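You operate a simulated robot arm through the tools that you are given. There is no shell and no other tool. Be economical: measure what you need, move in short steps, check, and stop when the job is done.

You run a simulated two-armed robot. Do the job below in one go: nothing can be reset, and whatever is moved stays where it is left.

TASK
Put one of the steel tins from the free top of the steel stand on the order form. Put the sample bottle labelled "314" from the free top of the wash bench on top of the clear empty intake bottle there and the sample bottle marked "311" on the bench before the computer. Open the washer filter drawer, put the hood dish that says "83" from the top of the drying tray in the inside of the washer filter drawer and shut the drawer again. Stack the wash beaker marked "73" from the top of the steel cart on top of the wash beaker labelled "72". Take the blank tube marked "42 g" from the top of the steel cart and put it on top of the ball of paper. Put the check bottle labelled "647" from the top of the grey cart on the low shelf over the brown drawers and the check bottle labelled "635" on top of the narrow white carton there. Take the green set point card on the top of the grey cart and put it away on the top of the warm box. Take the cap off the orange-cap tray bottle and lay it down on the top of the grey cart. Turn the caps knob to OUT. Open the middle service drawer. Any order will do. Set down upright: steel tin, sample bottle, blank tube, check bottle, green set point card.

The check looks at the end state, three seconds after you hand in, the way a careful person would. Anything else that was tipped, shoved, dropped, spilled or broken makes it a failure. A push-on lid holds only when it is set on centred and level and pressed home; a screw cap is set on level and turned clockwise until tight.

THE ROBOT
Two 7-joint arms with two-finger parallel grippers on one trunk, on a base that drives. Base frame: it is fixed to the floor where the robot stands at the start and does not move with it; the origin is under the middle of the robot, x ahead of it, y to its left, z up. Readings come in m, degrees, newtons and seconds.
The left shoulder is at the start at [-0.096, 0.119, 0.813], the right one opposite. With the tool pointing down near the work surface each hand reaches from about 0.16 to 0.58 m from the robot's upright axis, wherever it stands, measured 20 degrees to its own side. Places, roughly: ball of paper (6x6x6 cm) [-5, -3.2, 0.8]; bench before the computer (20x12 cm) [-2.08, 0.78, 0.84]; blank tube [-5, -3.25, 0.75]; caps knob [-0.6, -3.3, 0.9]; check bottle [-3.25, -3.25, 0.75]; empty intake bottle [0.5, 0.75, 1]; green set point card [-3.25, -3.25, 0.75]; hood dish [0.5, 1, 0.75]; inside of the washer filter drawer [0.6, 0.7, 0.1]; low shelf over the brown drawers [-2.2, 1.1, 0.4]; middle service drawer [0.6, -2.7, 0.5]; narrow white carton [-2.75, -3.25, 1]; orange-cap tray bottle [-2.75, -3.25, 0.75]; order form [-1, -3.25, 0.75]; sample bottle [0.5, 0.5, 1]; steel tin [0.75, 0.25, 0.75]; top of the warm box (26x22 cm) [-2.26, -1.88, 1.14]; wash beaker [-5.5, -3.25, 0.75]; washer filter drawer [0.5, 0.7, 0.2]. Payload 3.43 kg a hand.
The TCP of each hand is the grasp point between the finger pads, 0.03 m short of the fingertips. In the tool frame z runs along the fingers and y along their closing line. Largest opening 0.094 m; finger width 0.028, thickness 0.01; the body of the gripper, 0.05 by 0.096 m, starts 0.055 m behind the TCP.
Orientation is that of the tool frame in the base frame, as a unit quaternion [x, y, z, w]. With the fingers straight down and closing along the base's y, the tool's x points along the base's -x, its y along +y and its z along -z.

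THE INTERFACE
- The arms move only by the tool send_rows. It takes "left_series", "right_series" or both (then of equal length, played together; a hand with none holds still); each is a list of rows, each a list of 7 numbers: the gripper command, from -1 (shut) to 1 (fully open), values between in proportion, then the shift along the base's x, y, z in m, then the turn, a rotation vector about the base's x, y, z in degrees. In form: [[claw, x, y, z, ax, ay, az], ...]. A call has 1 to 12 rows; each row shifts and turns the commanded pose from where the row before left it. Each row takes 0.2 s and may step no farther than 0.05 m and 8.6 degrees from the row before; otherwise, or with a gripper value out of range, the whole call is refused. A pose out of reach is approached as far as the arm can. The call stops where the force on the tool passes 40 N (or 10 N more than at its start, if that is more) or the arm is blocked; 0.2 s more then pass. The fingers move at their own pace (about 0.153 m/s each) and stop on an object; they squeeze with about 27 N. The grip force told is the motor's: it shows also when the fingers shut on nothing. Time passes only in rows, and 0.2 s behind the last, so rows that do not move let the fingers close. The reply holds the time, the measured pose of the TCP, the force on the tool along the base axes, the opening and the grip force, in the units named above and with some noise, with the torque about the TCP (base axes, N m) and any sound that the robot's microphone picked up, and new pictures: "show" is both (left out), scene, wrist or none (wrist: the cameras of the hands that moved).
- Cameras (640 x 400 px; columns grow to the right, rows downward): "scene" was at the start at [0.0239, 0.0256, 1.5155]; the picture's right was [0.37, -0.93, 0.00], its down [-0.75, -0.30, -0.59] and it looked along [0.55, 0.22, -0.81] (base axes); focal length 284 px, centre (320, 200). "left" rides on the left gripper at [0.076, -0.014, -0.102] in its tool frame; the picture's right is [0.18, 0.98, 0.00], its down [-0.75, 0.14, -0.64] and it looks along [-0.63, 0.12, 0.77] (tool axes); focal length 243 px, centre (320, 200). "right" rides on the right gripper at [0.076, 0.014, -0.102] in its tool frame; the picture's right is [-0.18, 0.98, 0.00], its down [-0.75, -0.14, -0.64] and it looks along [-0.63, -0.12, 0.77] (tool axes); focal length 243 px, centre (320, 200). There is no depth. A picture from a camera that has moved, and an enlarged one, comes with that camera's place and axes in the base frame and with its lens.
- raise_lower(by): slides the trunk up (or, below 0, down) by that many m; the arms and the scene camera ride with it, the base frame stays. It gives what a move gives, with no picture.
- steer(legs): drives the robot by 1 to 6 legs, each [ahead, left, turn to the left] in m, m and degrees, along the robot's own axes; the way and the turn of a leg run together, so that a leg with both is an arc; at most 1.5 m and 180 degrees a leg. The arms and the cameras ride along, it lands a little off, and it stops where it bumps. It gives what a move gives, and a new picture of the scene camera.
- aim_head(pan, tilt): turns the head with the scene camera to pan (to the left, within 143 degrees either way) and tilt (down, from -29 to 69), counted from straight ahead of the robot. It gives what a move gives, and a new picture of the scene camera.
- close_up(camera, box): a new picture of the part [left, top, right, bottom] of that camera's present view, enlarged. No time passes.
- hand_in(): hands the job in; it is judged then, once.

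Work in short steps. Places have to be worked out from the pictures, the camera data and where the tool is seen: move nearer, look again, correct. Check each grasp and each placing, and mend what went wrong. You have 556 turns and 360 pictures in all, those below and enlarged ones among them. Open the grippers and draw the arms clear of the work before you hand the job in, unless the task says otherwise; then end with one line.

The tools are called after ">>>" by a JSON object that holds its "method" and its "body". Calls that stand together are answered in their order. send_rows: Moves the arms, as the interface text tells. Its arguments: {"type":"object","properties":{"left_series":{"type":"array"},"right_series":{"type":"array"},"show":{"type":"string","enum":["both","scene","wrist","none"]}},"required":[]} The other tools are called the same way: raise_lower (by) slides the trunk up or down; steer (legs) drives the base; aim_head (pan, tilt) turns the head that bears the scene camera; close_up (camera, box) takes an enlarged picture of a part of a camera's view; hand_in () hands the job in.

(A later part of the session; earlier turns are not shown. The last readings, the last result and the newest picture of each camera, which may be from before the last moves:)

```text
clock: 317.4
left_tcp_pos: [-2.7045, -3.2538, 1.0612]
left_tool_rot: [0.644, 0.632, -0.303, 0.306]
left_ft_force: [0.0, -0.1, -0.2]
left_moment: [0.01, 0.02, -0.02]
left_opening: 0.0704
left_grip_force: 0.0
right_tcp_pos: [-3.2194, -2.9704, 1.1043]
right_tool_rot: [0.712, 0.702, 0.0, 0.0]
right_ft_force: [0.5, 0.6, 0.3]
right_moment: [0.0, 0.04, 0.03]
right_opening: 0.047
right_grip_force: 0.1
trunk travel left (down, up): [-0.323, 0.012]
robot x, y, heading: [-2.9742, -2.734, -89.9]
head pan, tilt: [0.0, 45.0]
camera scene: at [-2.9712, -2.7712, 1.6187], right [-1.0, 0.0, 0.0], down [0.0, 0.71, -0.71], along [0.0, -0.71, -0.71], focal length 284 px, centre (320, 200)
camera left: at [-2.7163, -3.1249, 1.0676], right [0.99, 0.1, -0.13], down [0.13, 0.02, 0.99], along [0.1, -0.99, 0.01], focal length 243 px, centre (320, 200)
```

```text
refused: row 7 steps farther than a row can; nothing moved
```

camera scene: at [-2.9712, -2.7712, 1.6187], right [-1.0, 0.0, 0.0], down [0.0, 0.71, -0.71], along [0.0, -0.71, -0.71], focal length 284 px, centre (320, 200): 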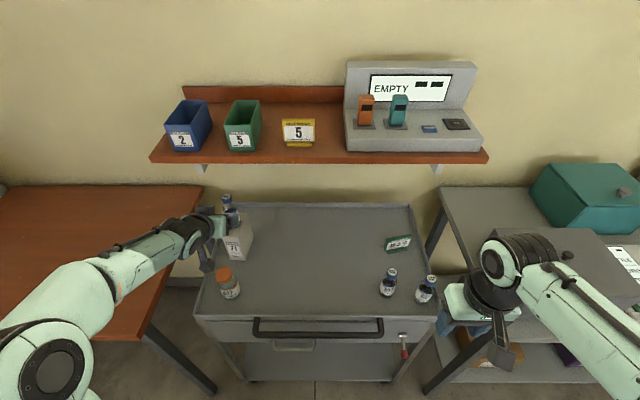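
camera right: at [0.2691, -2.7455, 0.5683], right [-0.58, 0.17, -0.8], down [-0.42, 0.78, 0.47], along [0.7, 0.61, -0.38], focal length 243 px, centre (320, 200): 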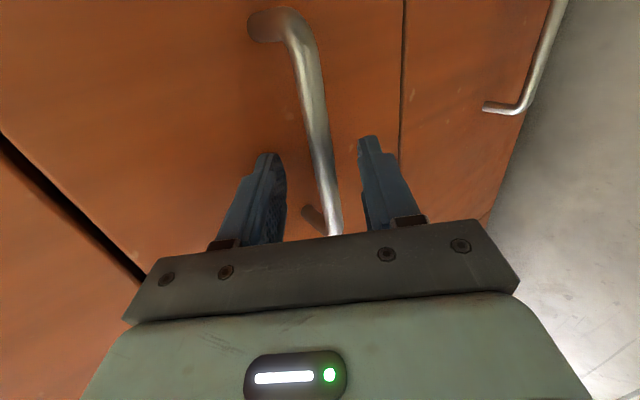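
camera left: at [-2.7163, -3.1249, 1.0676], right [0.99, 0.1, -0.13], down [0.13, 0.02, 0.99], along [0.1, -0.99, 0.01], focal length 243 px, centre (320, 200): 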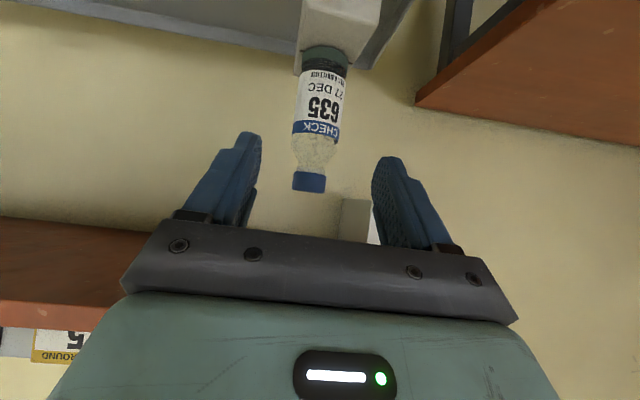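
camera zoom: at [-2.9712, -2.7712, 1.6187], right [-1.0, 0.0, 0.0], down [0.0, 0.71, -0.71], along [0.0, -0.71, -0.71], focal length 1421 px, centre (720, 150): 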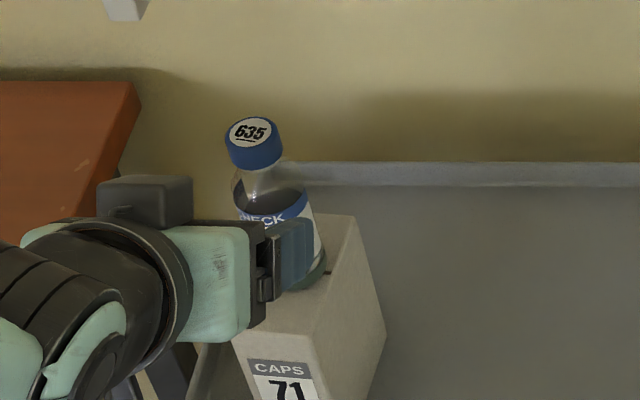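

>>> {"method": "send_rows", "body": {"left_series": [[0.8, 0, 0.03, 0.02, 0, 0, 0], [0.8, 0, 0.03, 0.02, 8.5, 0, 0], [0.8, 0, 0.02, 0.01, 8.5, 0, 0], [0.8, 0, 0.01, 0, 8.5, 0, 0], [0.8, 0, 0.01, 0, 8.5, 0, 0], [0.8, 0, 0.01, 0, 8.5, 0, 0], [0.8, 0.02, 0.03, 0, 8.5, 0, 0]], "show": "none"}}

>>> {"method": "steer", "body": {"legs": [[0, 0.25, 0]]}}

```text
clock: 319.0
left_tcp_pos: [-2.686, -3.1146, 1.1126]
left_tool_rot: [0.713, 0.701, -0.001, -0.002]
left_ft_force: [-0.7, -0.3, 0.6]
left_moment: [0.0, 0.03, 0.02]
left_opening: 0.0841
left_grip_force: 0.1
right_tcp_pos: [-3.2191, -2.9722, 1.1041]
right_tool_rot: [0.712, 0.702, 0.0, 0.0]
right_ft_force: [0.6, 1.0, 0.8]
right_moment: [0.03, 0.0, -0.01]
right_opening: 0.047
right_grip_force: 0.0
trunk travel left (down, up): [-0.323, 0.012]
robot x, y, heading: [-2.9689, -2.735, -90.0]
head pan, tilt: [0.0, 45.0]
```

```text
clock: 321.8
left_tcp_pos: [-2.445, -3.1162, 1.1132]
left_tool_rot: [0.715, 0.699, -0.001, -0.001]
left_ft_force: [0.3, 0.0, 0.1]
left_moment: [0.01, -0.03, 0.03]
left_opening: 0.0844
left_grip_force: 0.1
right_tcp_pos: [-2.977, -2.9691, 1.1045]
right_tool_rot: [0.714, 0.7, 0.0, 0.0]
right_ft_force: [0.6, 0.1, -0.4]
right_moment: [0.0, -0.03, 0.0]
right_opening: 0.0469
right_grip_force: 0.1
trunk travel left (down, up): [-0.323, 0.012]
robot x, y, heading: [-2.7287, -2.7305, -90.1]
head pan, tilt: [0.0, 45.0]
camera scene: at [-2.7279, -2.772, 1.6187], right [-1.0, 0.0, 0.0], down [0.0, 0.71, -0.71], along [0.0, -0.71, -0.71], focal length 284 px, centre (320, 200)
```

scene: 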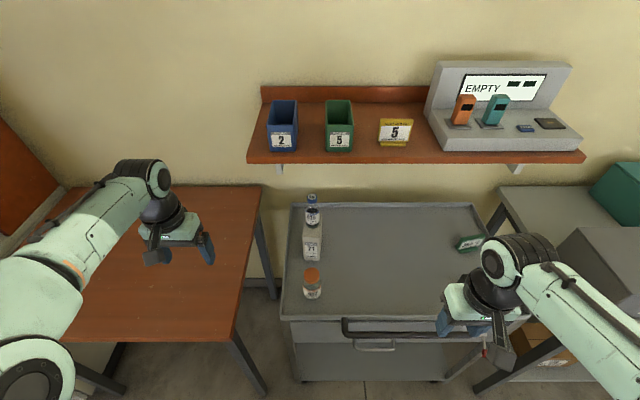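

>>> {"method": "close_up", "body": {"camera": "scene", "box": [270, 240, 350, 310]}}

```text
5.71 times, centred on (310, 275) of scene
camera zoom: at [-2.7279, -2.772, 1.6187], right [-1.0, 0.0, 0.0], down [0.0, 0.71, -0.71], along [0.0, -0.71, -0.71], focal length 1624 px, centre (377, -229)
```

zoom: 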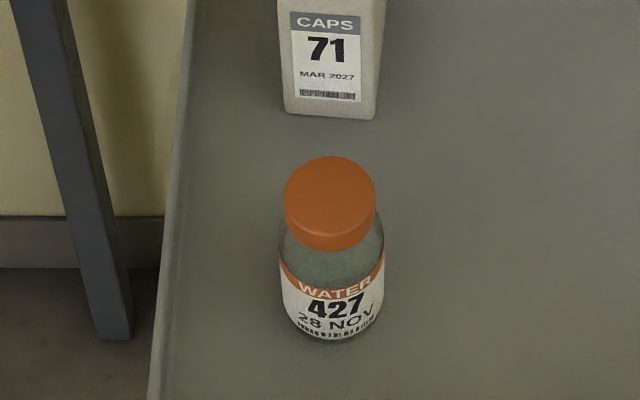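

Bottle axis is (−2.706,−3.166), body 53 mm, cap 41 mm. The right hand will hold the body (pitched 60°), the left the cap. I move the right hand to its pre-grasp.

>>> {"method": "send_rows", "body": {"right_series": [[0.8, 0.03, -0.01, -0.02, -8.5, 0, 0], [0.8, 0.03, -0.01, -0.02, -8.5, 0, 0], [0.8, 0.03, -0.01, -0.02, -8.5, 0, 0], [0.8, 0.03, -0.01, -0.02, -8.5, 0, 0], [0.8, 0.03, -0.01, -0.02, -8.5, 0, 0], [0.8, 0.03, -0.01, -0.02, -8.5, 0, 0], [0.8, 0.03, -0.01, -0.02, -8.5, 0, 0], [0.8, 0.03, -0.01, -0.02, 0, 0, 0], [0.8, 0.03, -0.005, -0.01, 0, 0, 0]], "show": "both"}}

```text
clock: 323.8
left_tcp_pos: [-2.4438, -3.117, 1.1133]
left_tool_rot: [0.715, 0.699, -0.002, -0.002]
left_ft_force: [0.3, 0.4, -0.9]
left_moment: [-0.01, 0.03, 0.01]
left_opening: 0.0844
left_grip_force: 0.1
right_tcp_pos: [-2.6881, -3.0902, 0.9519]
right_tool_rot: [0.619, 0.608, -0.347, 0.355]
right_ft_force: [-0.1, -0.8, -0.5]
right_moment: [-0.02, 0.0, -0.02]
right_opening: 0.0845
right_grip_force: 0.0
right hand out of reach, approached as far as the arm can: row 5, 6
trunk travel left (down, up): [-0.323, 0.012]
robot x, y, heading: [-2.7256, -2.7284, -90.2]
head pan, tilt: [0.0, 45.0]
camera scene: at [-2.7267, -2.7721, 1.6187], right [-1.0, 0.0, 0.0], down [0.0, 0.71, -0.71], along [0.0, -0.71, -0.71], focal length 284 px, centre (320, 200)
camera right: at [-2.6724, -2.9637, 0.939], right [0.98, -0.1, 0.18], down [-0.16, 0.17, 0.97], along [-0.13, -0.98, 0.15], focal length 243 px, centre (320, 200)
```

scene: 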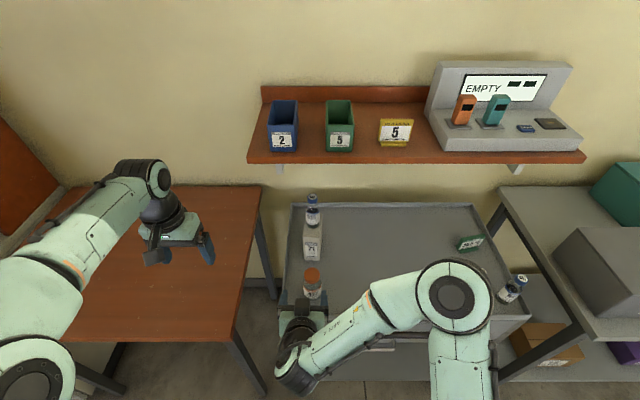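
right: 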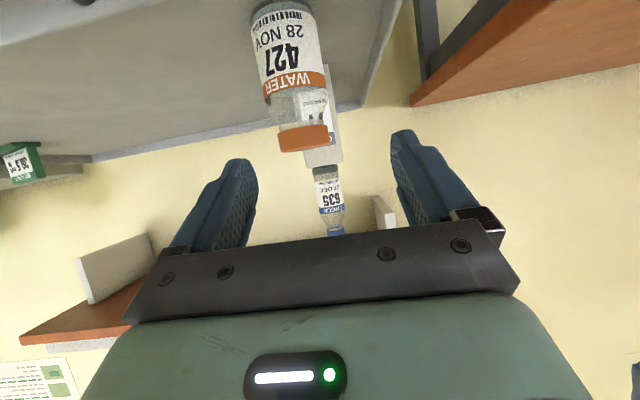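

I check the bottles near the right elbow.

>>> {"method": "close_up", "body": {"camera": "scene", "box": [420, 220, 560, 320]}}

```text
4.00 times, centred on (490, 270) of scene
camera zoom: at [-2.7267, -2.7721, 1.6187], right [-1.0, 0.0, 0.0], down [0.0, 0.71, -0.71], along [0.0, -0.71, -0.71], focal length 1137 px, centre (-360, -80)
```

zoom: 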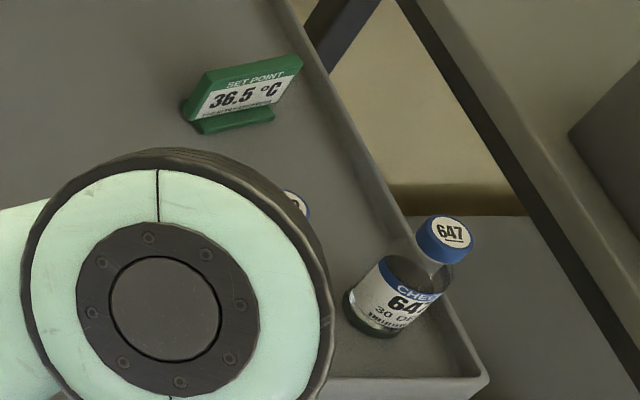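

They're upright (just perspective), but the right elbow is too near them. I swap roles: reverse the right hand, and use the left hand (elbow over the empty table) to hold the body.

>>> {"method": "send_rows", "body": {"right_series": [[0.8, -0.03, 0.005, 0.01, 0, 0, 0], [0.8, -0.03, 0.01, 0.02, 0, 0, 0], [0.8, -0.03, 0.01, 0.02, 8.5, 0, 0], [0.8, -0.03, 0.01, 0.02, 8.5, 0, 0], [0.8, -0.03, 0.01, 0.02, 8.5, 0, 0], [0.8, -0.03, 0.01, 0.02, 8.5, 0, 0], [0.8, -0.03, 0.01, 0.02, 8.5, 0, 0], [0.8, -0.03, 0.01, 0.02, 8.5, 0, 0], [0.8, -0.03, 0.01, 0.02, 8.5, 0, 0]], "show": "scene"}}

```text
clock: 325.8
left_tcp_pos: [-2.4448, -3.1166, 1.1128]
left_tool_rot: [0.715, 0.699, -0.001, -0.001]
left_ft_force: [0.6, -0.2, -1.0]
left_moment: [0.01, 0.0, 0.02]
left_opening: 0.0845
left_grip_force: 0.1
right_tcp_pos: [-2.9609, -3.0041, 1.1262]
right_tool_rot: [0.714, 0.7, 0.002, 0.001]
right_ft_force: [0.6, -0.4, -0.2]
right_moment: [-0.01, -0.02, -0.01]
right_opening: 0.0846
right_grip_force: 0.2
trunk travel left (down, up): [-0.323, 0.012]
robot x, y, heading: [-2.7298, -2.7374, -90.0]
head pan, tilt: [0.0, 45.0]
camera scene: at [-2.7285, -2.7723, 1.6187], right [-1.0, 0.0, 0.0], down [0.0, 0.71, -0.71], along [0.0, -0.71, -0.71], focal length 284 px, centre (320, 200)
```

scene: 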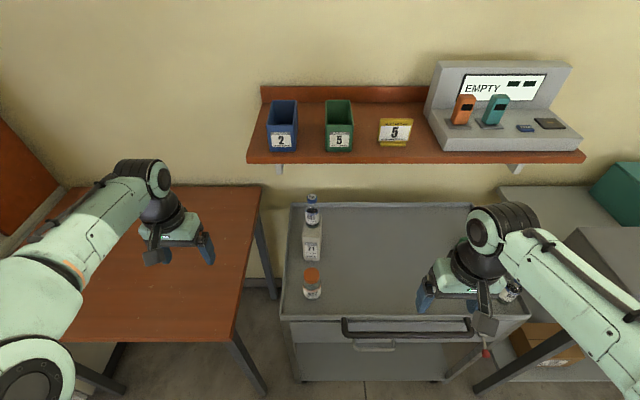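

>>> {"method": "send_rows", "body": {"left_series": [[0.8, -0.025, 0.01, -0.01, -8.5, 0, 0], [0.8, -0.03, 0.01, -0.01, -8.5, 0, 0], [0.8, -0.03, 0.01, -0.015, -8.5, 0, 0], [0.8, -0.03, 0.01, -0.02, -8.5, 0, 0], [0.8, -0.03, 0.01, -0.02, -8.5, 0, 0], [0.8, -0.03, 0.005, -0.02, -8.5, 0, 0], [0.8, -0.03, 0, -0.02, -8.5, 0, 0], [0.8, -0.03, 0, -0.02, 0, 0, 0], [0.8, -0.026, 0, -0.02, 0, 0, 0]], "show": "both"}}

```text
clock: 327.8
left_tcp_pos: [-2.7175, -3.0924, 0.9701]
left_tool_rot: [0.622, 0.606, -0.348, 0.353]
left_ft_force: [-0.3, 0.5, -0.3]
left_moment: [-0.05, 0.01, 0.01]
left_opening: 0.0846
left_grip_force: 0.0
left hand out of reach, approached as far as the arm can: row 6, 7
right_tcp_pos: [-2.9614, -3.0054, 1.1249]
right_tool_rot: [0.714, 0.7, 0.0, 0.001]
right_ft_force: [0.2, 0.2, -0.2]
right_moment: [0.02, -0.04, -0.01]
right_opening: 0.0848
right_grip_force: 0.1
trunk travel left (down, up): [-0.323, 0.012]
robot x, y, heading: [-2.7307, -2.7349, -90.1]
head pan, tilt: [0.0, 45.0]
camera scene: at [-2.7286, -2.7728, 1.6187], right [-1.0, 0.0, 0.0], down [0.0, 0.71, -0.71], along [0.0, -0.71, -0.71], focal length 284 px, centre (320, 200)
camera left: at [-2.7291, -2.9646, 0.9566], right [0.99, 0.08, -0.14], down [0.13, 0.17, 0.98], along [0.1, -0.98, 0.16], focal length 243 px, centre (320, 200)
```

scene: 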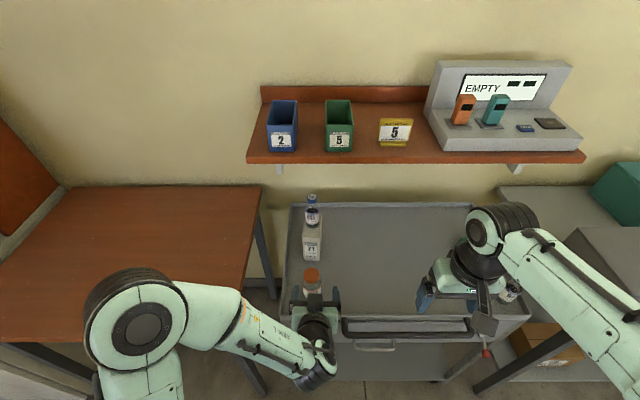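
left: 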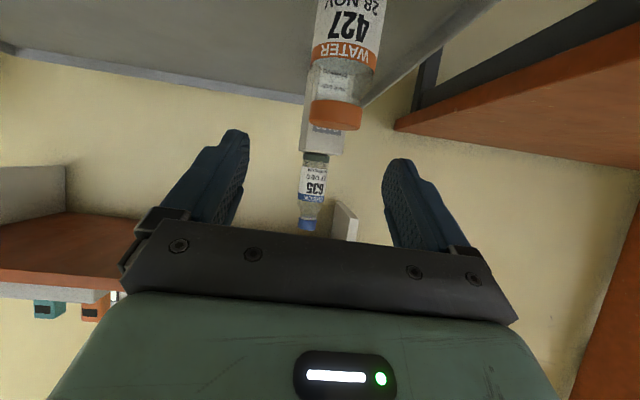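

Bottle 427's cap spans z≈0.908–0.932 at (−2.707,−3.156). I lower and slide onto the body at z≈0.862.

>>> {"method": "send_rows", "body": {"left_series": [[0.8, 0.005, 0, -0.035, 0, 0, 0], [0.8, 0.005, 0, -0.035, 0, 0, 0], [0.8, 0, -0.026, -0.015, 0, 0, 0], [0.8, 0, 0, 0, 0, 0, 0]], "show": "wrist"}}

```text
clock: 328.8
left_tcp_pos: [-2.708, -3.1189, 0.8858]
left_tool_rot: [0.622, 0.606, -0.348, 0.353]
left_ft_force: [-0.7, -0.6, 0.1]
left_moment: [0.0, 0.0, -0.03]
left_opening: 0.0845
left_grip_force: 0.1
right_tcp_pos: [-2.9623, -3.0033, 1.1263]
right_tool_rot: [0.714, 0.7, -0.001, 0.0]
right_ft_force: [-0.3, 0.0, -0.1]
right_moment: [-0.01, 0.01, -0.03]
right_opening: 0.0848
right_grip_force: 0.1
trunk travel left (down, up): [-0.323, 0.012]
robot x, y, heading: [-2.7311, -2.7365, -90.0]
head pan, tilt: [0.0, 45.0]
camera left: at [-2.7191, -2.9919, 0.8729], right [0.99, 0.08, -0.14], down [0.13, 0.17, 0.98], along [0.1, -0.98, 0.16], focal length 243 px, centre (320, 200)
```

left: 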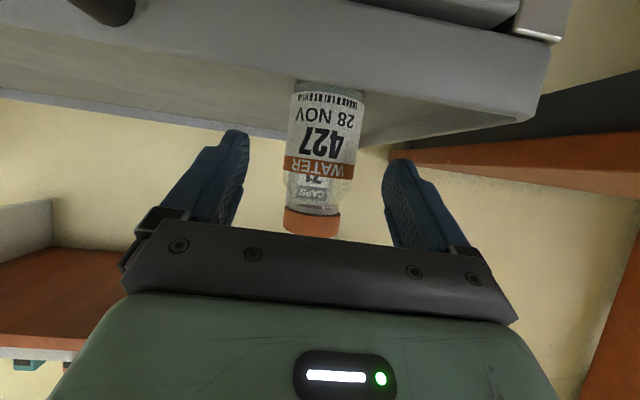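

>>> {"method": "send_rows", "body": {"left_series": [[0.8, 0, -0.02, -0.012, 0, 0, 0], [0.8, 0, -0.018, -0.01, 0, 0, 0], [0.8, 0, 0, 0, 0, 0, 0]], "show": "wrist"}}

```text
clock: 329.6
left_tcp_pos: [-2.7105, -3.1573, 0.8676]
left_tool_rot: [0.622, 0.607, -0.347, 0.353]
left_ft_force: [0.2, -0.8, -0.4]
left_moment: [0.0, 0.01, 0.03]
left_opening: 0.0847
left_grip_force: 0.1
right_tcp_pos: [-2.9613, -3.0039, 1.1259]
right_tool_rot: [0.714, 0.7, 0.0, 0.0]
right_ft_force: [1.1, -1.3, 0.3]
right_moment: [-0.01, -0.01, 0.02]
right_opening: 0.0844
right_grip_force: 0.1
trunk travel left (down, up): [-0.323, 0.012]
robot x, y, heading: [-2.7253, -2.735, -90.0]
head pan, tilt: [0.0, 45.0]
camera left: at [-2.7221, -3.0295, 0.8534], right [0.99, 0.08, -0.14], down [0.13, 0.17, 0.98], along [0.1, -0.98, 0.16], focal length 243 px, centre (320, 200)
```

left: 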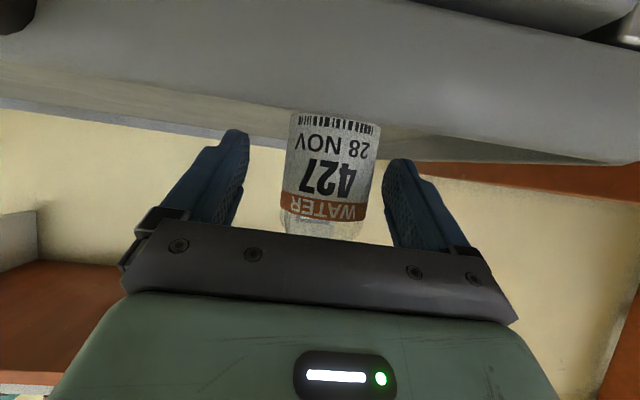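

Centred. I close on the body.

>>> {"method": "send_rows", "body": {"left_series": [[0.3, 0.003, -0.004, 0, 0, 0, 0], [-1, 0, 0, 0, 0, 0, 0], [-1, 0, 0, 0, 0, 0, 0], [-1, 0, 0, 0, 0, 0, 0]], "show": "none"}}

```text
clock: 330.6
left_tcp_pos: [-2.7072, -3.1613, 0.8663]
left_tool_rot: [0.621, 0.607, -0.348, 0.354]
left_ft_force: [0.8, 0.7, 1.1]
left_moment: [-0.01, 0.03, -0.01]
left_opening: 0.052
left_grip_force: 27.1
right_tcp_pos: [-2.9616, -3.004, 1.1251]
right_tool_rot: [0.714, 0.7, 0.001, 0.0]
right_ft_force: [-0.3, -0.6, -0.3]
right_moment: [0.03, -0.01, -0.04]
right_opening: 0.0847
right_grip_force: 0.2
trunk travel left (down, up): [-0.323, 0.012]
robot x, y, heading: [-2.7291, -2.7366, -89.9]
head pan, tilt: [0.0, 45.0]
```

Body gripped (52 mm). I bring the right hand above the cap, pre-yawed −42°.

>>> {"method": "send_rows", "body": {"right_series": [[0.4, 0.035, -0.02, 0, 0, 0, -8.5], [0.4, 0.035, -0.02, 0, 0, 0, -8.5], [0.4, 0.035, -0.02, 0, 0, 0, -8.5], [0.4, 0.035, -0.02, 0, 0, 0, -8.5], [0.4, 0.035, -0.02, 0, 0, 0, -8.5], [0.4, 0.035, -0.02, 0, 0, 0, 0], [0.4, 0.035, -0.02, -0.01, 0, 0, 0], [0.4, 0.01, -0.018, -0.04, 0, 0, 0]], "show": "both"}}

```text
clock: 332.4
left_tcp_pos: [-2.708, -3.1615, 0.8657]
left_tool_rot: [0.621, 0.607, -0.348, 0.354]
left_ft_force: [0.5, 0.2, 0.1]
left_moment: [-0.06, 0.03, 0.01]
left_opening: 0.0521
left_grip_force: 27.0
right_tcp_pos: [-2.7055, -3.1611, 1.0726]
right_tool_rot: [0.919, 0.393, 0.0, 0.001]
right_ft_force: [0.6, -0.4, -0.3]
right_moment: [-0.02, 0.01, -0.04]
right_opening: 0.0659
right_grip_force: 0.1
trunk travel left (down, up): [-0.323, 0.012]
robot x, y, heading: [-2.7282, -2.7348, -90.1]
head pan, tilt: [0.0, 45.0]
camera scene: at [-2.7278, -2.7724, 1.6187], right [-1.0, 0.0, 0.0], down [0.0, 0.71, -0.71], along [0.0, -0.71, -0.71], focal length 284 px, centre (320, 200)
camera right: at [-2.642, -3.1163, 1.1759], right [0.58, -0.81, 0.0], down [-0.62, -0.45, 0.64], along [-0.52, -0.38, -0.77], focal length 243 px, centre (320, 200)
```

scene: 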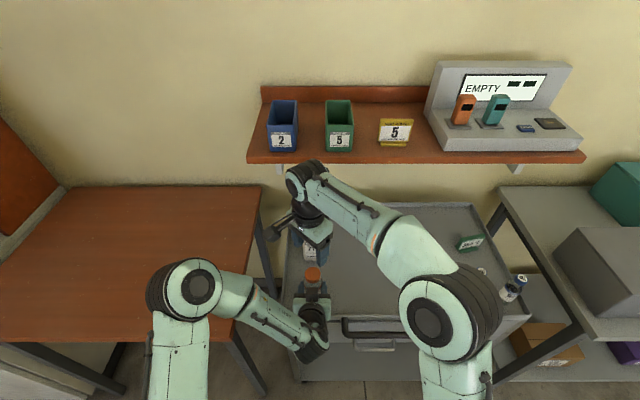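
right: 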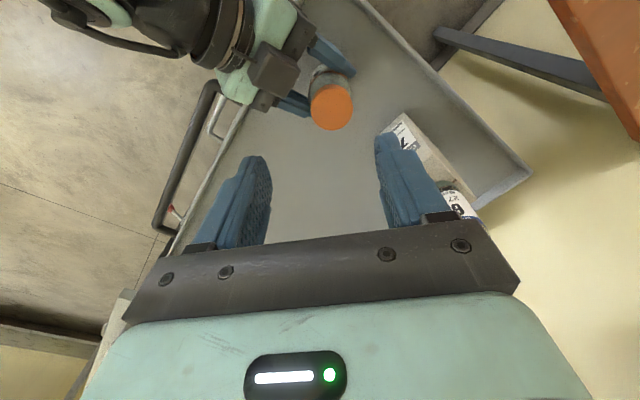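

Cap centre reads (−2.706,−3.174). I correct −12 mm in y and lower to z≈0.97.

>>> {"method": "send_rows", "body": {"right_series": [[0.4, 0, -0.012, -0.03, 0, 0, 0], [0.4, 0, 0, -0.04, 0, 0, 0], [0.4, 0, 0, -0.03, 0, 0, 0], [0.4, 0, 0, 0, 0, 0, 0]], "show": "wrist"}}

>>> {"method": "close_up", "body": {"camera": "scene", "box": [260, 200, 380, 310]}}

```text
clock: 333.4
left_tcp_pos: [-2.7067, -3.1614, 0.8647]
left_tool_rot: [0.621, 0.607, -0.347, 0.354]
left_ft_force: [-1.3, -0.2, 0.5]
left_moment: [-0.08, 0.03, 0.01]
left_opening: 0.0515
left_grip_force: 26.7
right_tcp_pos: [-2.7065, -3.1749, 0.9755]
right_tool_rot: [0.919, 0.394, 0.0, 0.001]
right_ft_force: [-0.2, -0.6, -0.3]
right_moment: [-0.02, -0.03, 0.02]
right_opening: 0.0658
right_grip_force: 0.1
trunk travel left (down, up): [-0.323, 0.012]
robot x, y, heading: [-2.7246, -2.7375, -90.0]
head pan, tilt: [0.0, 45.0]
camera right: at [-2.6435, -3.13, 1.0787], right [0.58, -0.81, 0.0], down [-0.62, -0.45, 0.64], along [-0.52, -0.38, -0.77], focal length 243 px, centre (320, 200)
```

right: 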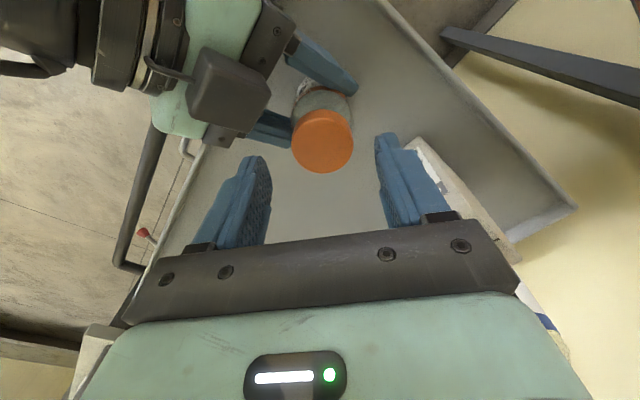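

```text
3.64 times, centred on (320, 255) of scene
camera zoom: at [-2.728, -2.772, 1.6187], right [-1.0, 0.0, 0.0], down [0.0, 0.71, -0.71], along [0.0, -0.71, -0.71], focal length 1033 px, centre (320, 0)
```

zoom: 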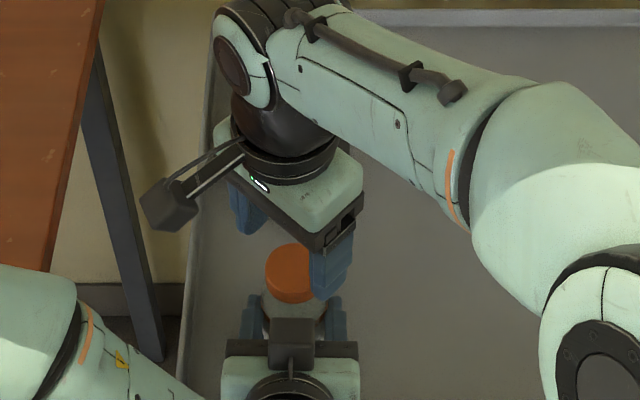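

Cap top ≈(−2.7045,−3.178,0.922). I lower around the cap to TCP z≈0.929 and close.

>>> {"method": "send_rows", "body": {"right_series": [[0.4, 0.002, -0.003, -0.025, 0, 0, 0], [0.4, 0, 0, -0.021, 0, 0, 0], [0.4, 0, 0, 0, 0, 0, 0]], "show": "wrist"}}

```text
clock: 334.2
left_tcp_pos: [-2.7077, -3.1609, 0.8657]
left_tool_rot: [0.622, 0.606, -0.348, 0.353]
left_ft_force: [-0.7, 1.7, 1.2]
left_moment: [-0.03, 0.09, -0.04]
left_opening: 0.0511
left_grip_force: 27.2
right_tcp_pos: [-2.7072, -3.1772, 0.9276]
right_tool_rot: [0.919, 0.394, 0.0, 0.0]
right_ft_force: [0.3, 0.5, -0.3]
right_moment: [0.02, 0.02, -0.02]
right_opening: 0.0657
right_grip_force: 0.2
trunk travel left (down, up): [-0.323, 0.012]
robot x, y, heading: [-2.7269, -2.7321, -90.0]
head pan, tilt: [0.0, 45.0]
camera right: at [-2.6424, -3.1323, 1.0313], right [0.58, -0.81, 0.0], down [-0.62, -0.45, 0.64], along [-0.52, -0.38, -0.77], focal length 243 px, centre (320, 200)
```

right: 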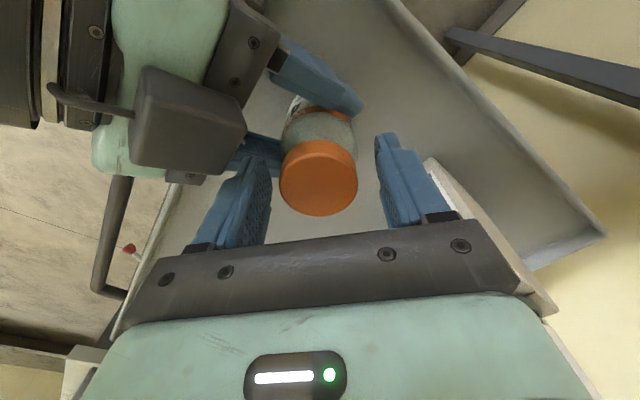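

The cap is between the right fingers. I close and try turning counter-clockwise while watching.

>>> {"method": "send_rows", "body": {"right_series": [[-1, 0, 0, 0, 0, 0, 0], [-1, 0, 0, 0, 0, 0, 0], [-1, 0, 0, 0, 0, 0, 0]], "show": "none"}}

>>> {"method": "send_rows", "body": {"right_series": [[-1, 0, 0, 0, 0, 0, 8.5], [-1, 0, 0, 0, 0, 0, 8.5], [-1, 0, 0, 0, 0, 0, 8.5], [-1, 0, 0, 0, 0, 0, 8.5]], "show": "wrist"}}

```text
clock: 335.0
left_tcp_pos: [-2.7085, -3.1619, 0.8655]
left_tool_rot: [0.621, 0.607, -0.348, 0.354]
left_ft_force: [4.3, -4.1, 0.0]
left_moment: [0.03, 0.26, 0.06]
left_opening: 0.0511
left_grip_force: 27.2
right_tcp_pos: [-2.7045, -3.1759, 0.9285]
right_tool_rot: [0.919, 0.394, 0.0, 0.0]
right_ft_force: [-4.4, 6.1, 1.4]
right_moment: [0.26, 0.08, -0.03]
right_opening: 0.0445
right_grip_force: 27.4
trunk travel left (down, up): [-0.323, 0.012]
robot x, y, heading: [-2.7241, -2.7334, -90.3]
head pan, tilt: [0.0, 45.0]
```

```text
clock: 336.0
left_tcp_pos: [-2.706, -3.1607, 0.8662]
left_tool_rot: [0.621, 0.607, -0.347, 0.354]
left_ft_force: [12.5, -2.7, -5.7]
left_moment: [-0.09, 0.65, 0.89]
left_opening: 0.0512
left_grip_force: 27.4
right_tcp_pos: [-2.7065, -3.1768, 0.9302]
right_tool_rot: [0.763, 0.646, -0.001, 0.001]
right_ft_force: [-14.8, 7.4, 28.2]
right_moment: [0.28, 0.68, -0.86]
right_opening: 0.0437
right_grip_force: 26.7
trunk travel left (down, up): [-0.323, 0.012]
robot x, y, heading: [-2.7253, -2.734, -90.2]
head pan, tilt: [0.0, 45.0]
heard: snap
camera right: at [-2.6784, -3.1041, 1.0321], right [0.94, -0.35, 0.0], down [-0.27, -0.72, 0.65], along [-0.22, -0.61, -0.76], focal length 243 px, centre (320, 200)
```

right: 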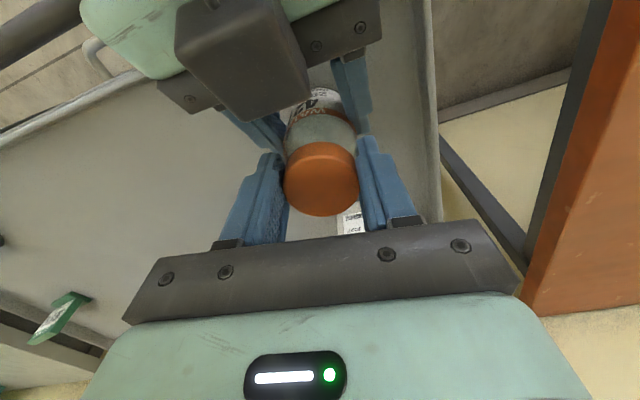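

A "snap" – the cap's seal broke, and the cap pushes upward (screw). I keep turning while rising slightly.

>>> {"method": "send_rows", "body": {"right_series": [[-1, 0, 0, 0.001, 0, 0, 0], [-1, 0, 0, 0.001, 0, 0, 8.5], [-1, 0, 0, 0.001, 0, 0, 8.5], [-1, 0, 0, 0.001, 0, 0, 8.5], [-1, 0, 0, 0.001, 0, 0, 8.5]], "show": "none"}}

```text
clock: 337.2
left_tcp_pos: [-2.7068, -3.1611, 0.8654]
left_tool_rot: [0.621, 0.608, -0.346, 0.355]
left_ft_force: [23.8, 14.3, 4.8]
left_moment: [-0.58, 0.56, 0.92]
left_opening: 0.0513
left_grip_force: 27.3
right_tcp_pos: [-2.7082, -3.1788, 0.9317]
right_tool_rot: [0.543, 0.84, -0.002, -0.001]
right_ft_force: [-22.9, -12.8, -0.3]
right_moment: [-0.29, 0.68, -0.58]
right_opening: 0.0433
right_grip_force: 26.8
trunk travel left (down, up): [-0.323, 0.012]
robot x, y, heading: [-2.7295, -2.731, -90.1]
head pan, tilt: [0.0, 45.0]
```

I test whether the cap lifts now with a small upward move.

>>> {"method": "send_rows", "body": {"right_series": [[-1, 0.001, 0.001, 0.003, 0, 0, 0], [-1, 0, 0, 0.002, 0, 0, 0], [-1, 0, 0, 0, 0, 0, 0]], "show": "wrist"}}

```text
clock: 338.0
left_tcp_pos: [-2.7079, -3.1606, 0.8656]
left_tool_rot: [0.621, 0.607, -0.347, 0.354]
left_ft_force: [23.1, 7.1, 2.8]
left_moment: [-0.24, 0.94, 0.71]
left_opening: 0.0528
left_grip_force: 26.9
right_tcp_pos: [-2.7066, -3.1785, 0.9366]
right_tool_rot: [0.543, 0.84, -0.001, -0.002]
right_ft_force: [-23.7, -7.4, -0.8]
right_moment: [-0.23, 0.68, -0.27]
right_opening: 0.0414
right_grip_force: 27.5
trunk travel left (down, up): [-0.323, 0.012]
robot x, y, heading: [-2.7281, -2.7327, -90.0]
head pan, tilt: [0.0, 45.0]
camera right: at [-2.7234, -3.103, 1.0395], right [0.97, 0.24, -0.01], down [0.18, -0.74, 0.64], along [0.15, -0.62, -0.77], focal length 243 px, centre (320, 200)
```

right: 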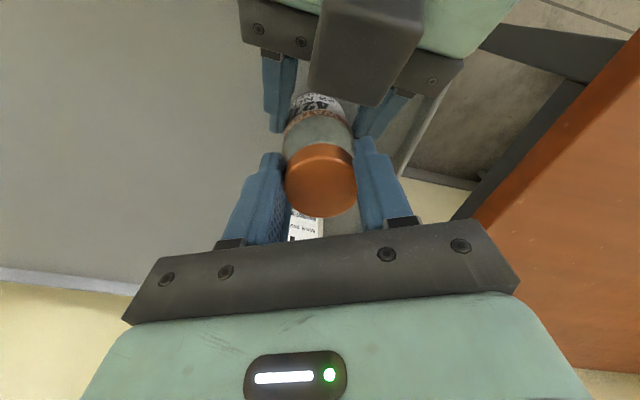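

>>> {"method": "close_up", "body": {"camera": "right", "box": [260, 80, 380, 230]}}

>>> {"method": "close_up", "body": {"camera": "left", "box": [200, 80, 440, 260]}}

```text
2.67 times, centred on (320, 155) of right
camera zoom: at [-2.7234, -3.103, 1.0395], right [0.97, 0.24, -0.01], down [0.18, -0.74, 0.64], along [0.15, -0.62, -0.77], focal length 647 px, centre (320, 320)
```

zoom: 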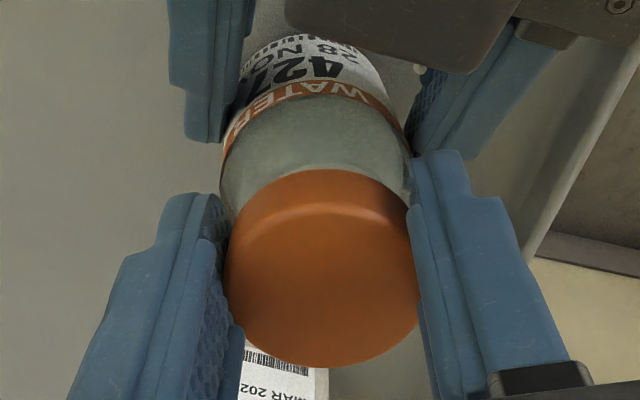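

```text
2.22 times, centred on (320, 170) of left
camera zoom: at [-2.7185, -3.034, 0.8521], right [0.99, 0.08, -0.14], down [0.12, 0.17, 0.98], along [0.1, -0.98, 0.16], focal length 539 px, centre (320, 267)
```

zoom: 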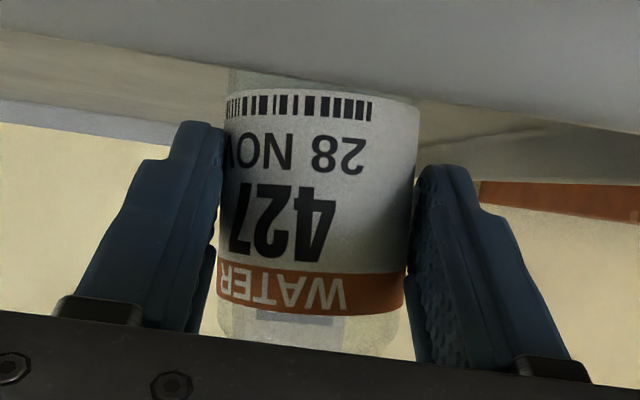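

The bottle slipped round a little in the left grip, so the cap has turned maybe 45°. I open the right hand, turn it back, recentre and repeat.

>>> {"method": "send_rows", "body": {"right_series": [[0.3, 0, 0, 0, 0, 0, 0], [0.3, 0, 0, 0, 0, 0, 0], [0.3, 0, 0, 0, 0, 0, -8.5], [0.3, 0, 0, 0, 0, 0, -8.5], [0.3, 0, 0, 0, 0, 0, -8.5], [0.3, 0, 0, 0, 0, 0, -8.5], [0.3, 0, 0, 0, 0, 0, -8.5], [0.3, 0, 0, 0, 0, 0, -8.5], [0.3, 0, 0, 0, 0, 0, -8.5], [0.3, 0, 0, 0, 0, 0, -8.5], [0.3, 0, 0, 0, 0, 0, -8.5]], "show": "wrist"}}

>>> {"method": "close_up", "body": {"camera": "left", "box": [200, 80, 440, 260]}}

```text
clock: 340.4
left_tcp_pos: [-2.7076, -3.1619, 0.8644]
left_tool_rot: [0.621, 0.607, -0.348, 0.353]
left_ft_force: [2.4, 1.8, -1.5]
left_moment: [-0.2, 0.09, -0.08]
left_opening: 0.0515
left_grip_force: 26.8
right_tcp_pos: [-2.7028, -3.1773, 0.9367]
right_tool_rot: [0.946, 0.324, 0.0, 0.001]
right_ft_force: [-2.5, -1.4, 2.3]
right_moment: [0.14, 0.05, 0.13]
right_opening: 0.0608
right_grip_force: 0.0
trunk travel left (down, up): [-0.323, 0.012]
robot x, y, heading: [-2.7283, -2.7347, -90.1]
head pan, tilt: [0.0, 45.0]
camera right: at [-2.6338, -3.1419, 1.0395], right [0.46, -0.89, 0.0], down [-0.68, -0.35, 0.64], along [-0.57, -0.29, -0.77], focal length 243 px, centre (320, 200)
```

right: 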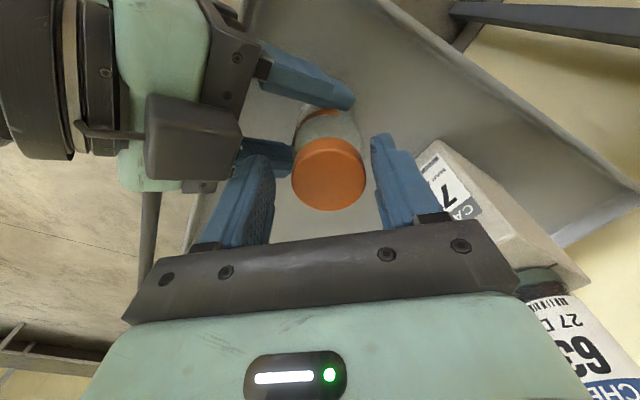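

```text
2.22 times, centred on (320, 170) of left
camera zoom: at [-2.7189, -3.0338, 0.8521], right [0.99, 0.08, -0.14], down [0.13, 0.17, 0.98], along [0.1, -0.98, 0.15], focal length 539 px, centre (320, 267)
```

zoom: 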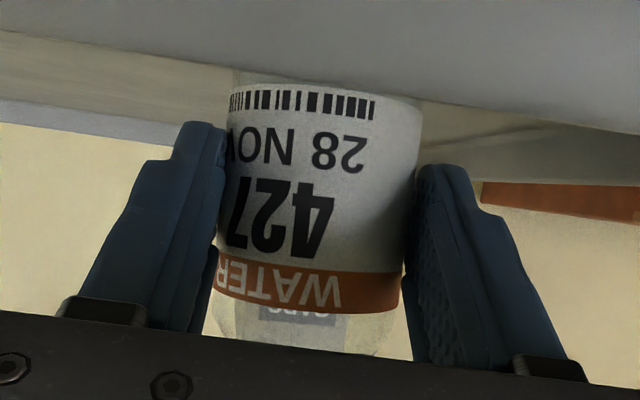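

Bottle still held. I close on the cap again and turn another ~77°.

>>> {"method": "send_rows", "body": {"right_series": [[0.3, 0.001, -0.004, -0.003, 0, 0, 0], [-1, 0, 0, 0, 0, 0, 0], [-1, 0, 0, 0, 0, 0, 0], [-1, 0, 0, 0.0005, 0, 0, 8.5], [-1, 0, 0, 0.0005, 0, 0, 8.5], [-1, 0, 0, 0.0005, 0, 0, 8.5], [-1, 0, 0, 0.0005, 0, 0, 8.5], [-1, 0, 0, 0.0005, 0, 0, 8.5], [-1, 0, 0, 0.0005, 0, 0, 8.5], [-1, 0, 0, 0.0005, 0, 0, 8.5], [-1, 0, 0, 0.0005, 0, 0, 8.5], [-1, 0, 0, 0.0005, 0, 0, 8.5]], "show": "wrist"}}

>>> {"method": "close_up", "body": {"camera": "left", "box": [200, 80, 440, 260]}}

```text
clock: 343.0
left_tcp_pos: [-2.7049, -3.163, 0.8628]
left_tool_rot: [0.621, 0.608, -0.345, 0.355]
left_ft_force: [22.2, 0.0, -2.5]
left_moment: [-0.01, 0.76, 0.77]
left_opening: 0.0507
left_grip_force: 26.5
right_tcp_pos: [-2.7062, -3.183, 0.9372]
right_tool_rot: [0.542, 0.84, -0.002, -0.001]
right_ft_force: [-22.7, -0.1, 4.2]
right_moment: [0.09, 0.84, -0.32]
right_opening: 0.0406
right_grip_force: 27.2
trunk travel left (down, up): [-0.323, 0.012]
robot x, y, heading: [-2.7275, -2.7356, -89.9]
head pan, tilt: [0.0, 45.0]
camera right: at [-2.7235, -3.1075, 1.0404], right [0.97, 0.24, 0.0], down [0.18, -0.74, 0.64], along [0.15, -0.62, -0.77], focal length 243 px, centre (320, 200)
```

right: 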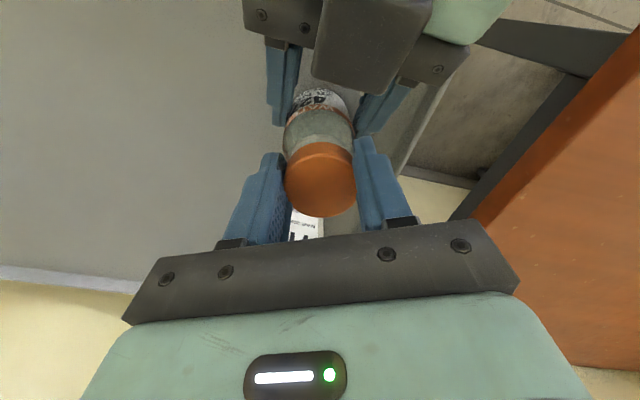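

```text
2.22 times, centred on (320, 170) of left
camera zoom: at [-2.7176, -3.0339, 0.8516], right [0.99, 0.09, -0.14], down [0.12, 0.17, 0.98], along [0.11, -0.98, 0.15], focal length 539 px, centre (320, 267)
```

zoom: 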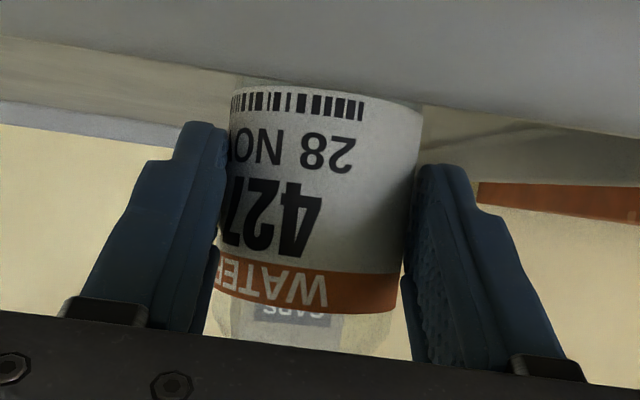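

Bottle held this time; the cap turned ~70°. I test-lift 6 mm.

>>> {"method": "send_rows", "body": {"right_series": [[-1, -0.002, 0, 0.003, 0, 0, 0], [-1, 0, 0, 0.003, 0, 0, 0], [-1, 0, 0, 0, 0, 0, 0]], "show": "none"}}

>>> {"method": "close_up", "body": {"camera": "right", "box": [260, 80, 380, 230]}}

```text
clock: 343.8
left_tcp_pos: [-2.7098, -3.1616, 0.8662]
left_tool_rot: [0.623, 0.605, -0.349, 0.352]
left_ft_force: [0.5, -0.1, -1.4]
left_moment: [0.04, 0.01, 0.03]
left_opening: 0.0511
left_grip_force: 26.9
right_tcp_pos: [-2.7045, -3.1804, 0.9436]
right_tool_rot: [0.541, 0.841, 0.001, 0.001]
right_ft_force: [-1.0, 0.3, -0.3]
right_moment: [0.04, 0.02, 0.04]
right_opening: 0.0387
right_grip_force: 26.9
trunk travel left (down, up): [-0.323, 0.012]
robot x, y, heading: [-2.7248, -2.734, -89.9]
head pan, tilt: [0.0, 45.0]
```

```text
2.67 times, centred on (320, 155) of right
camera zoom: at [-2.7219, -3.1062, 1.0471], right [0.97, 0.24, 0.0], down [0.18, -0.74, 0.64], along [0.16, -0.62, -0.77], focal length 647 px, centre (320, 320)
```

zoom: 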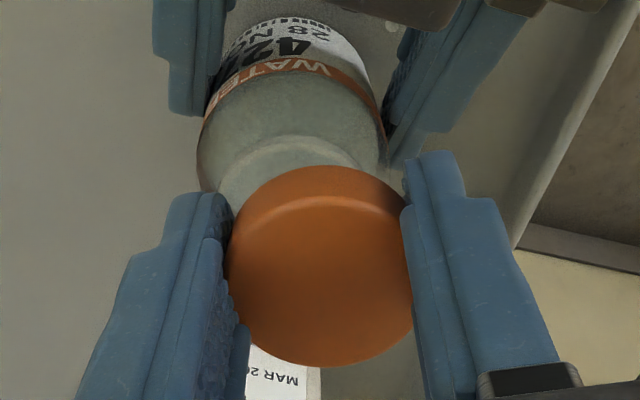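

The cap is off (gap to the neck, no force). I lift it clear and carry it to a free place on the cart top at about (−2.87,−3.17).

>>> {"method": "send_rows", "body": {"right_series": [[-1, 0, 0, 0.03, 0, 0, 0], [-1, 0, 0, 0.04, 0, 0, 0], [-1, -0.03, 0, 0.02, 0, 0, -8], [-1, -0.04, 0, 0, 0, 0, 0], [-1, -0.04, 0.01, -0.01, 0, 0, 0], [-1, -0.04, 0.01, -0.03, 0, 0, 0], [-1, -0.015, 0, -0.04, 0, 0, 0]], "show": "both"}}

```text
refused: row 6 steps farther than a row can; nothing moved
```

>>> {"method": "send_rows", "body": {"right_series": [[-1, 0, 0, 0.03, 0, 0, 0], [-1, 0, 0, 0.04, 0, 0, 0], [-1, -0.03, 0, 0.02, 0, 0, -8], [-1, -0.04, 0, 0, 0, 0, 0], [-1, -0.04, 0.01, -0.01, 0, 0, 0], [-1, -0.03, 0.005, -0.03, 0, 0, 0], [-1, -0.025, 0, -0.04, 0, 0, 0]], "show": "both"}}

```text
clock: 345.4
left_tcp_pos: [-2.707, -3.162, 0.8646]
left_tool_rot: [0.622, 0.606, -0.348, 0.353]
left_ft_force: [0.1, 0.9, -2.2]
left_moment: [0.02, 0.01, -0.01]
left_opening: 0.051
left_grip_force: 27.6
right_tcp_pos: [-2.8705, -3.1678, 0.9538]
right_tool_rot: [0.599, 0.801, 0.001, 0.0]
right_ft_force: [0.0, 1.0, -0.6]
right_moment: [-0.01, 0.01, 0.01]
right_opening: 0.0384
right_grip_force: 27.2
trunk travel left (down, up): [-0.323, 0.012]
robot x, y, heading: [-2.7261, -2.7344, -90.2]
head pan, tilt: [0.0, 45.0]
camera scene: at [-2.7287, -2.7726, 1.6187], right [-1.0, 0.0, 0.0], down [0.0, 0.71, -0.71], along [0.0, -0.71, -0.71], focal length 284 px, centre (320, 200)
camera right: at [-2.8781, -3.0923, 1.056], right [0.99, 0.1, 0.0], down [0.08, -0.76, 0.64], along [0.07, -0.64, -0.77], focal length 243 px, centre (320, 200)
```

scene: 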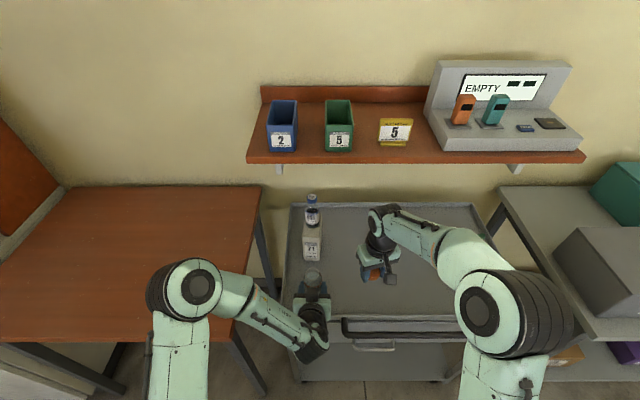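
right: 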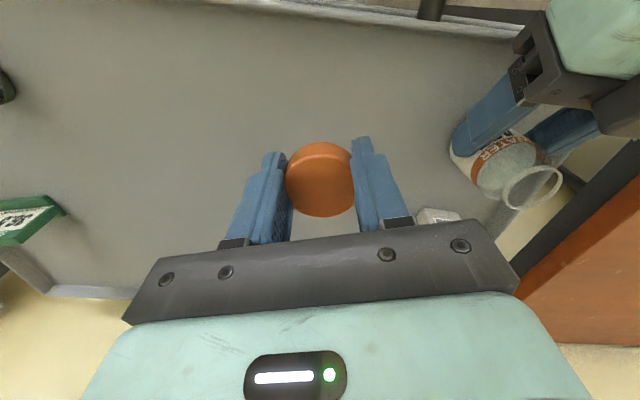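

The cap is in the right hand and the bottle is open. I lower the cap onto the cart top.

>>> {"method": "send_rows", "body": {"right_series": [[-1, 0, 0, -0.04, 0, 0, 0], [-1, 0, 0, -0.035, 0, 0, 0], [-1, 0, 0, -0.01, 0, 0, 0], [-1, 0, 0, 0, 0, 0, 0]], "show": "none"}}

>>> {"method": "send_rows", "body": {"right_series": [[-1, 0, 0, -0.005, 0, 0, 0], [-1, 0, 0, -0.005, 0, 0, 0], [-1, 0, 0, 0, 0, 0, 0]], "show": "wrist"}}

```text
clock: 346.4
left_tcp_pos: [-2.7088, -3.1619, 0.8649]
left_tool_rot: [0.621, 0.607, -0.347, 0.353]
left_ft_force: [-0.6, 0.4, -2.0]
left_moment: [-0.02, 0.02, 0.03]
left_opening: 0.0508
left_grip_force: 26.8
right_tcp_pos: [-2.8671, -3.1672, 0.8685]
right_tool_rot: [0.599, 0.801, 0.0, 0.0]
right_ft_force: [0.0, -0.7, 0.0]
right_moment: [0.0, -0.01, 0.02]
right_opening: 0.0383
right_grip_force: 27.1
trunk travel left (down, up): [-0.323, 0.012]
robot x, y, heading: [-2.7304, -2.7331, -90.1]
head pan, tilt: [0.0, 45.0]
```

```text
clock: 347.2
left_tcp_pos: [-2.7074, -3.1618, 0.8656]
left_tool_rot: [0.621, 0.607, -0.347, 0.354]
left_ft_force: [0.0, -0.3, -0.1]
left_moment: [0.03, -0.02, 0.0]
left_opening: 0.0507
left_grip_force: 27.2
right_tcp_pos: [-2.8696, -3.1674, 0.8605]
right_tool_rot: [0.598, 0.801, 0.0, 0.0]
right_ft_force: [-0.6, -0.6, -0.5]
right_moment: [0.0, 0.01, -0.03]
right_opening: 0.0386
right_grip_force: 27.0
trunk travel left (down, up): [-0.323, 0.012]
robot x, y, heading: [-2.7291, -2.7326, -89.9]
head pan, tilt: [0.0, 45.0]
camera right: at [-2.8765, -3.0907, 0.9632], right [0.99, 0.1, 0.0], down [0.08, -0.76, 0.64], along [0.07, -0.64, -0.77], focal length 243 px, centre (320, 200)
```

right: 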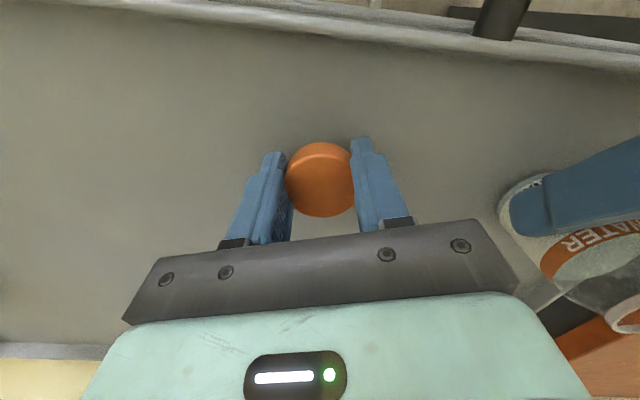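

>>> {"method": "send_rows", "body": {"right_series": [[-1, 0, 0, -0.004, 0, 0, 0], [-1, 0, 0, -0.004, 0, 0, 0], [-1, 0, 0, 0, 0, 0, 0]], "show": "none"}}

>>> {"method": "send_rows", "body": {"right_series": [[-1, 0, 0, -0.004, 0, 0, 0], [-1, 0, 0, -0.003, 0, 0, 0], [-1, 0, 0, 0, 0, 0, 0]], "show": "none"}}

```text
clock: 348.0
left_tcp_pos: [-2.7081, -3.1608, 0.8655]
left_tool_rot: [0.621, 0.606, -0.348, 0.354]
left_ft_force: [0.1, -0.6, -0.5]
left_moment: [0.03, -0.01, -0.01]
left_opening: 0.0507
left_grip_force: 26.9
right_tcp_pos: [-2.8694, -3.1678, 0.8513]
right_tool_rot: [0.6, 0.8, -0.001, 0.0]
right_ft_force: [-0.9, 0.2, 0.2]
right_moment: [0.01, -0.03, -0.03]
right_opening: 0.0383
right_grip_force: 27.0
trunk travel left (down, up): [-0.323, 0.012]
robot x, y, heading: [-2.7299, -2.7347, -90.0]
head pan, tilt: [0.0, 45.0]
```

```text
clock: 348.6
left_tcp_pos: [-2.708, -3.1614, 0.8654]
left_tool_rot: [0.621, 0.606, -0.348, 0.354]
left_ft_force: [0.2, 0.1, -2.1]
left_moment: [0.07, -0.02, -0.03]
left_opening: 0.0505
left_grip_force: 27.3
right_tcp_pos: [-2.869, -3.1671, 0.8503]
right_tool_rot: [0.599, 0.801, -0.002, 0.002]
right_ft_force: [-2.9, 9.6, 20.9]
right_moment: [0.65, -0.15, 0.16]
right_opening: 0.0385
right_grip_force: 27.2
trunk travel left (down, up): [-0.323, 0.012]
robot x, y, heading: [-2.7285, -2.7331, -90.1]
head pan, tilt: [0.0, 45.0]
stopped in row 2 (right hand): the force on the tool passed its limit at 44 N (the readings are from after the stop); the commanded pose is now the measured one
```

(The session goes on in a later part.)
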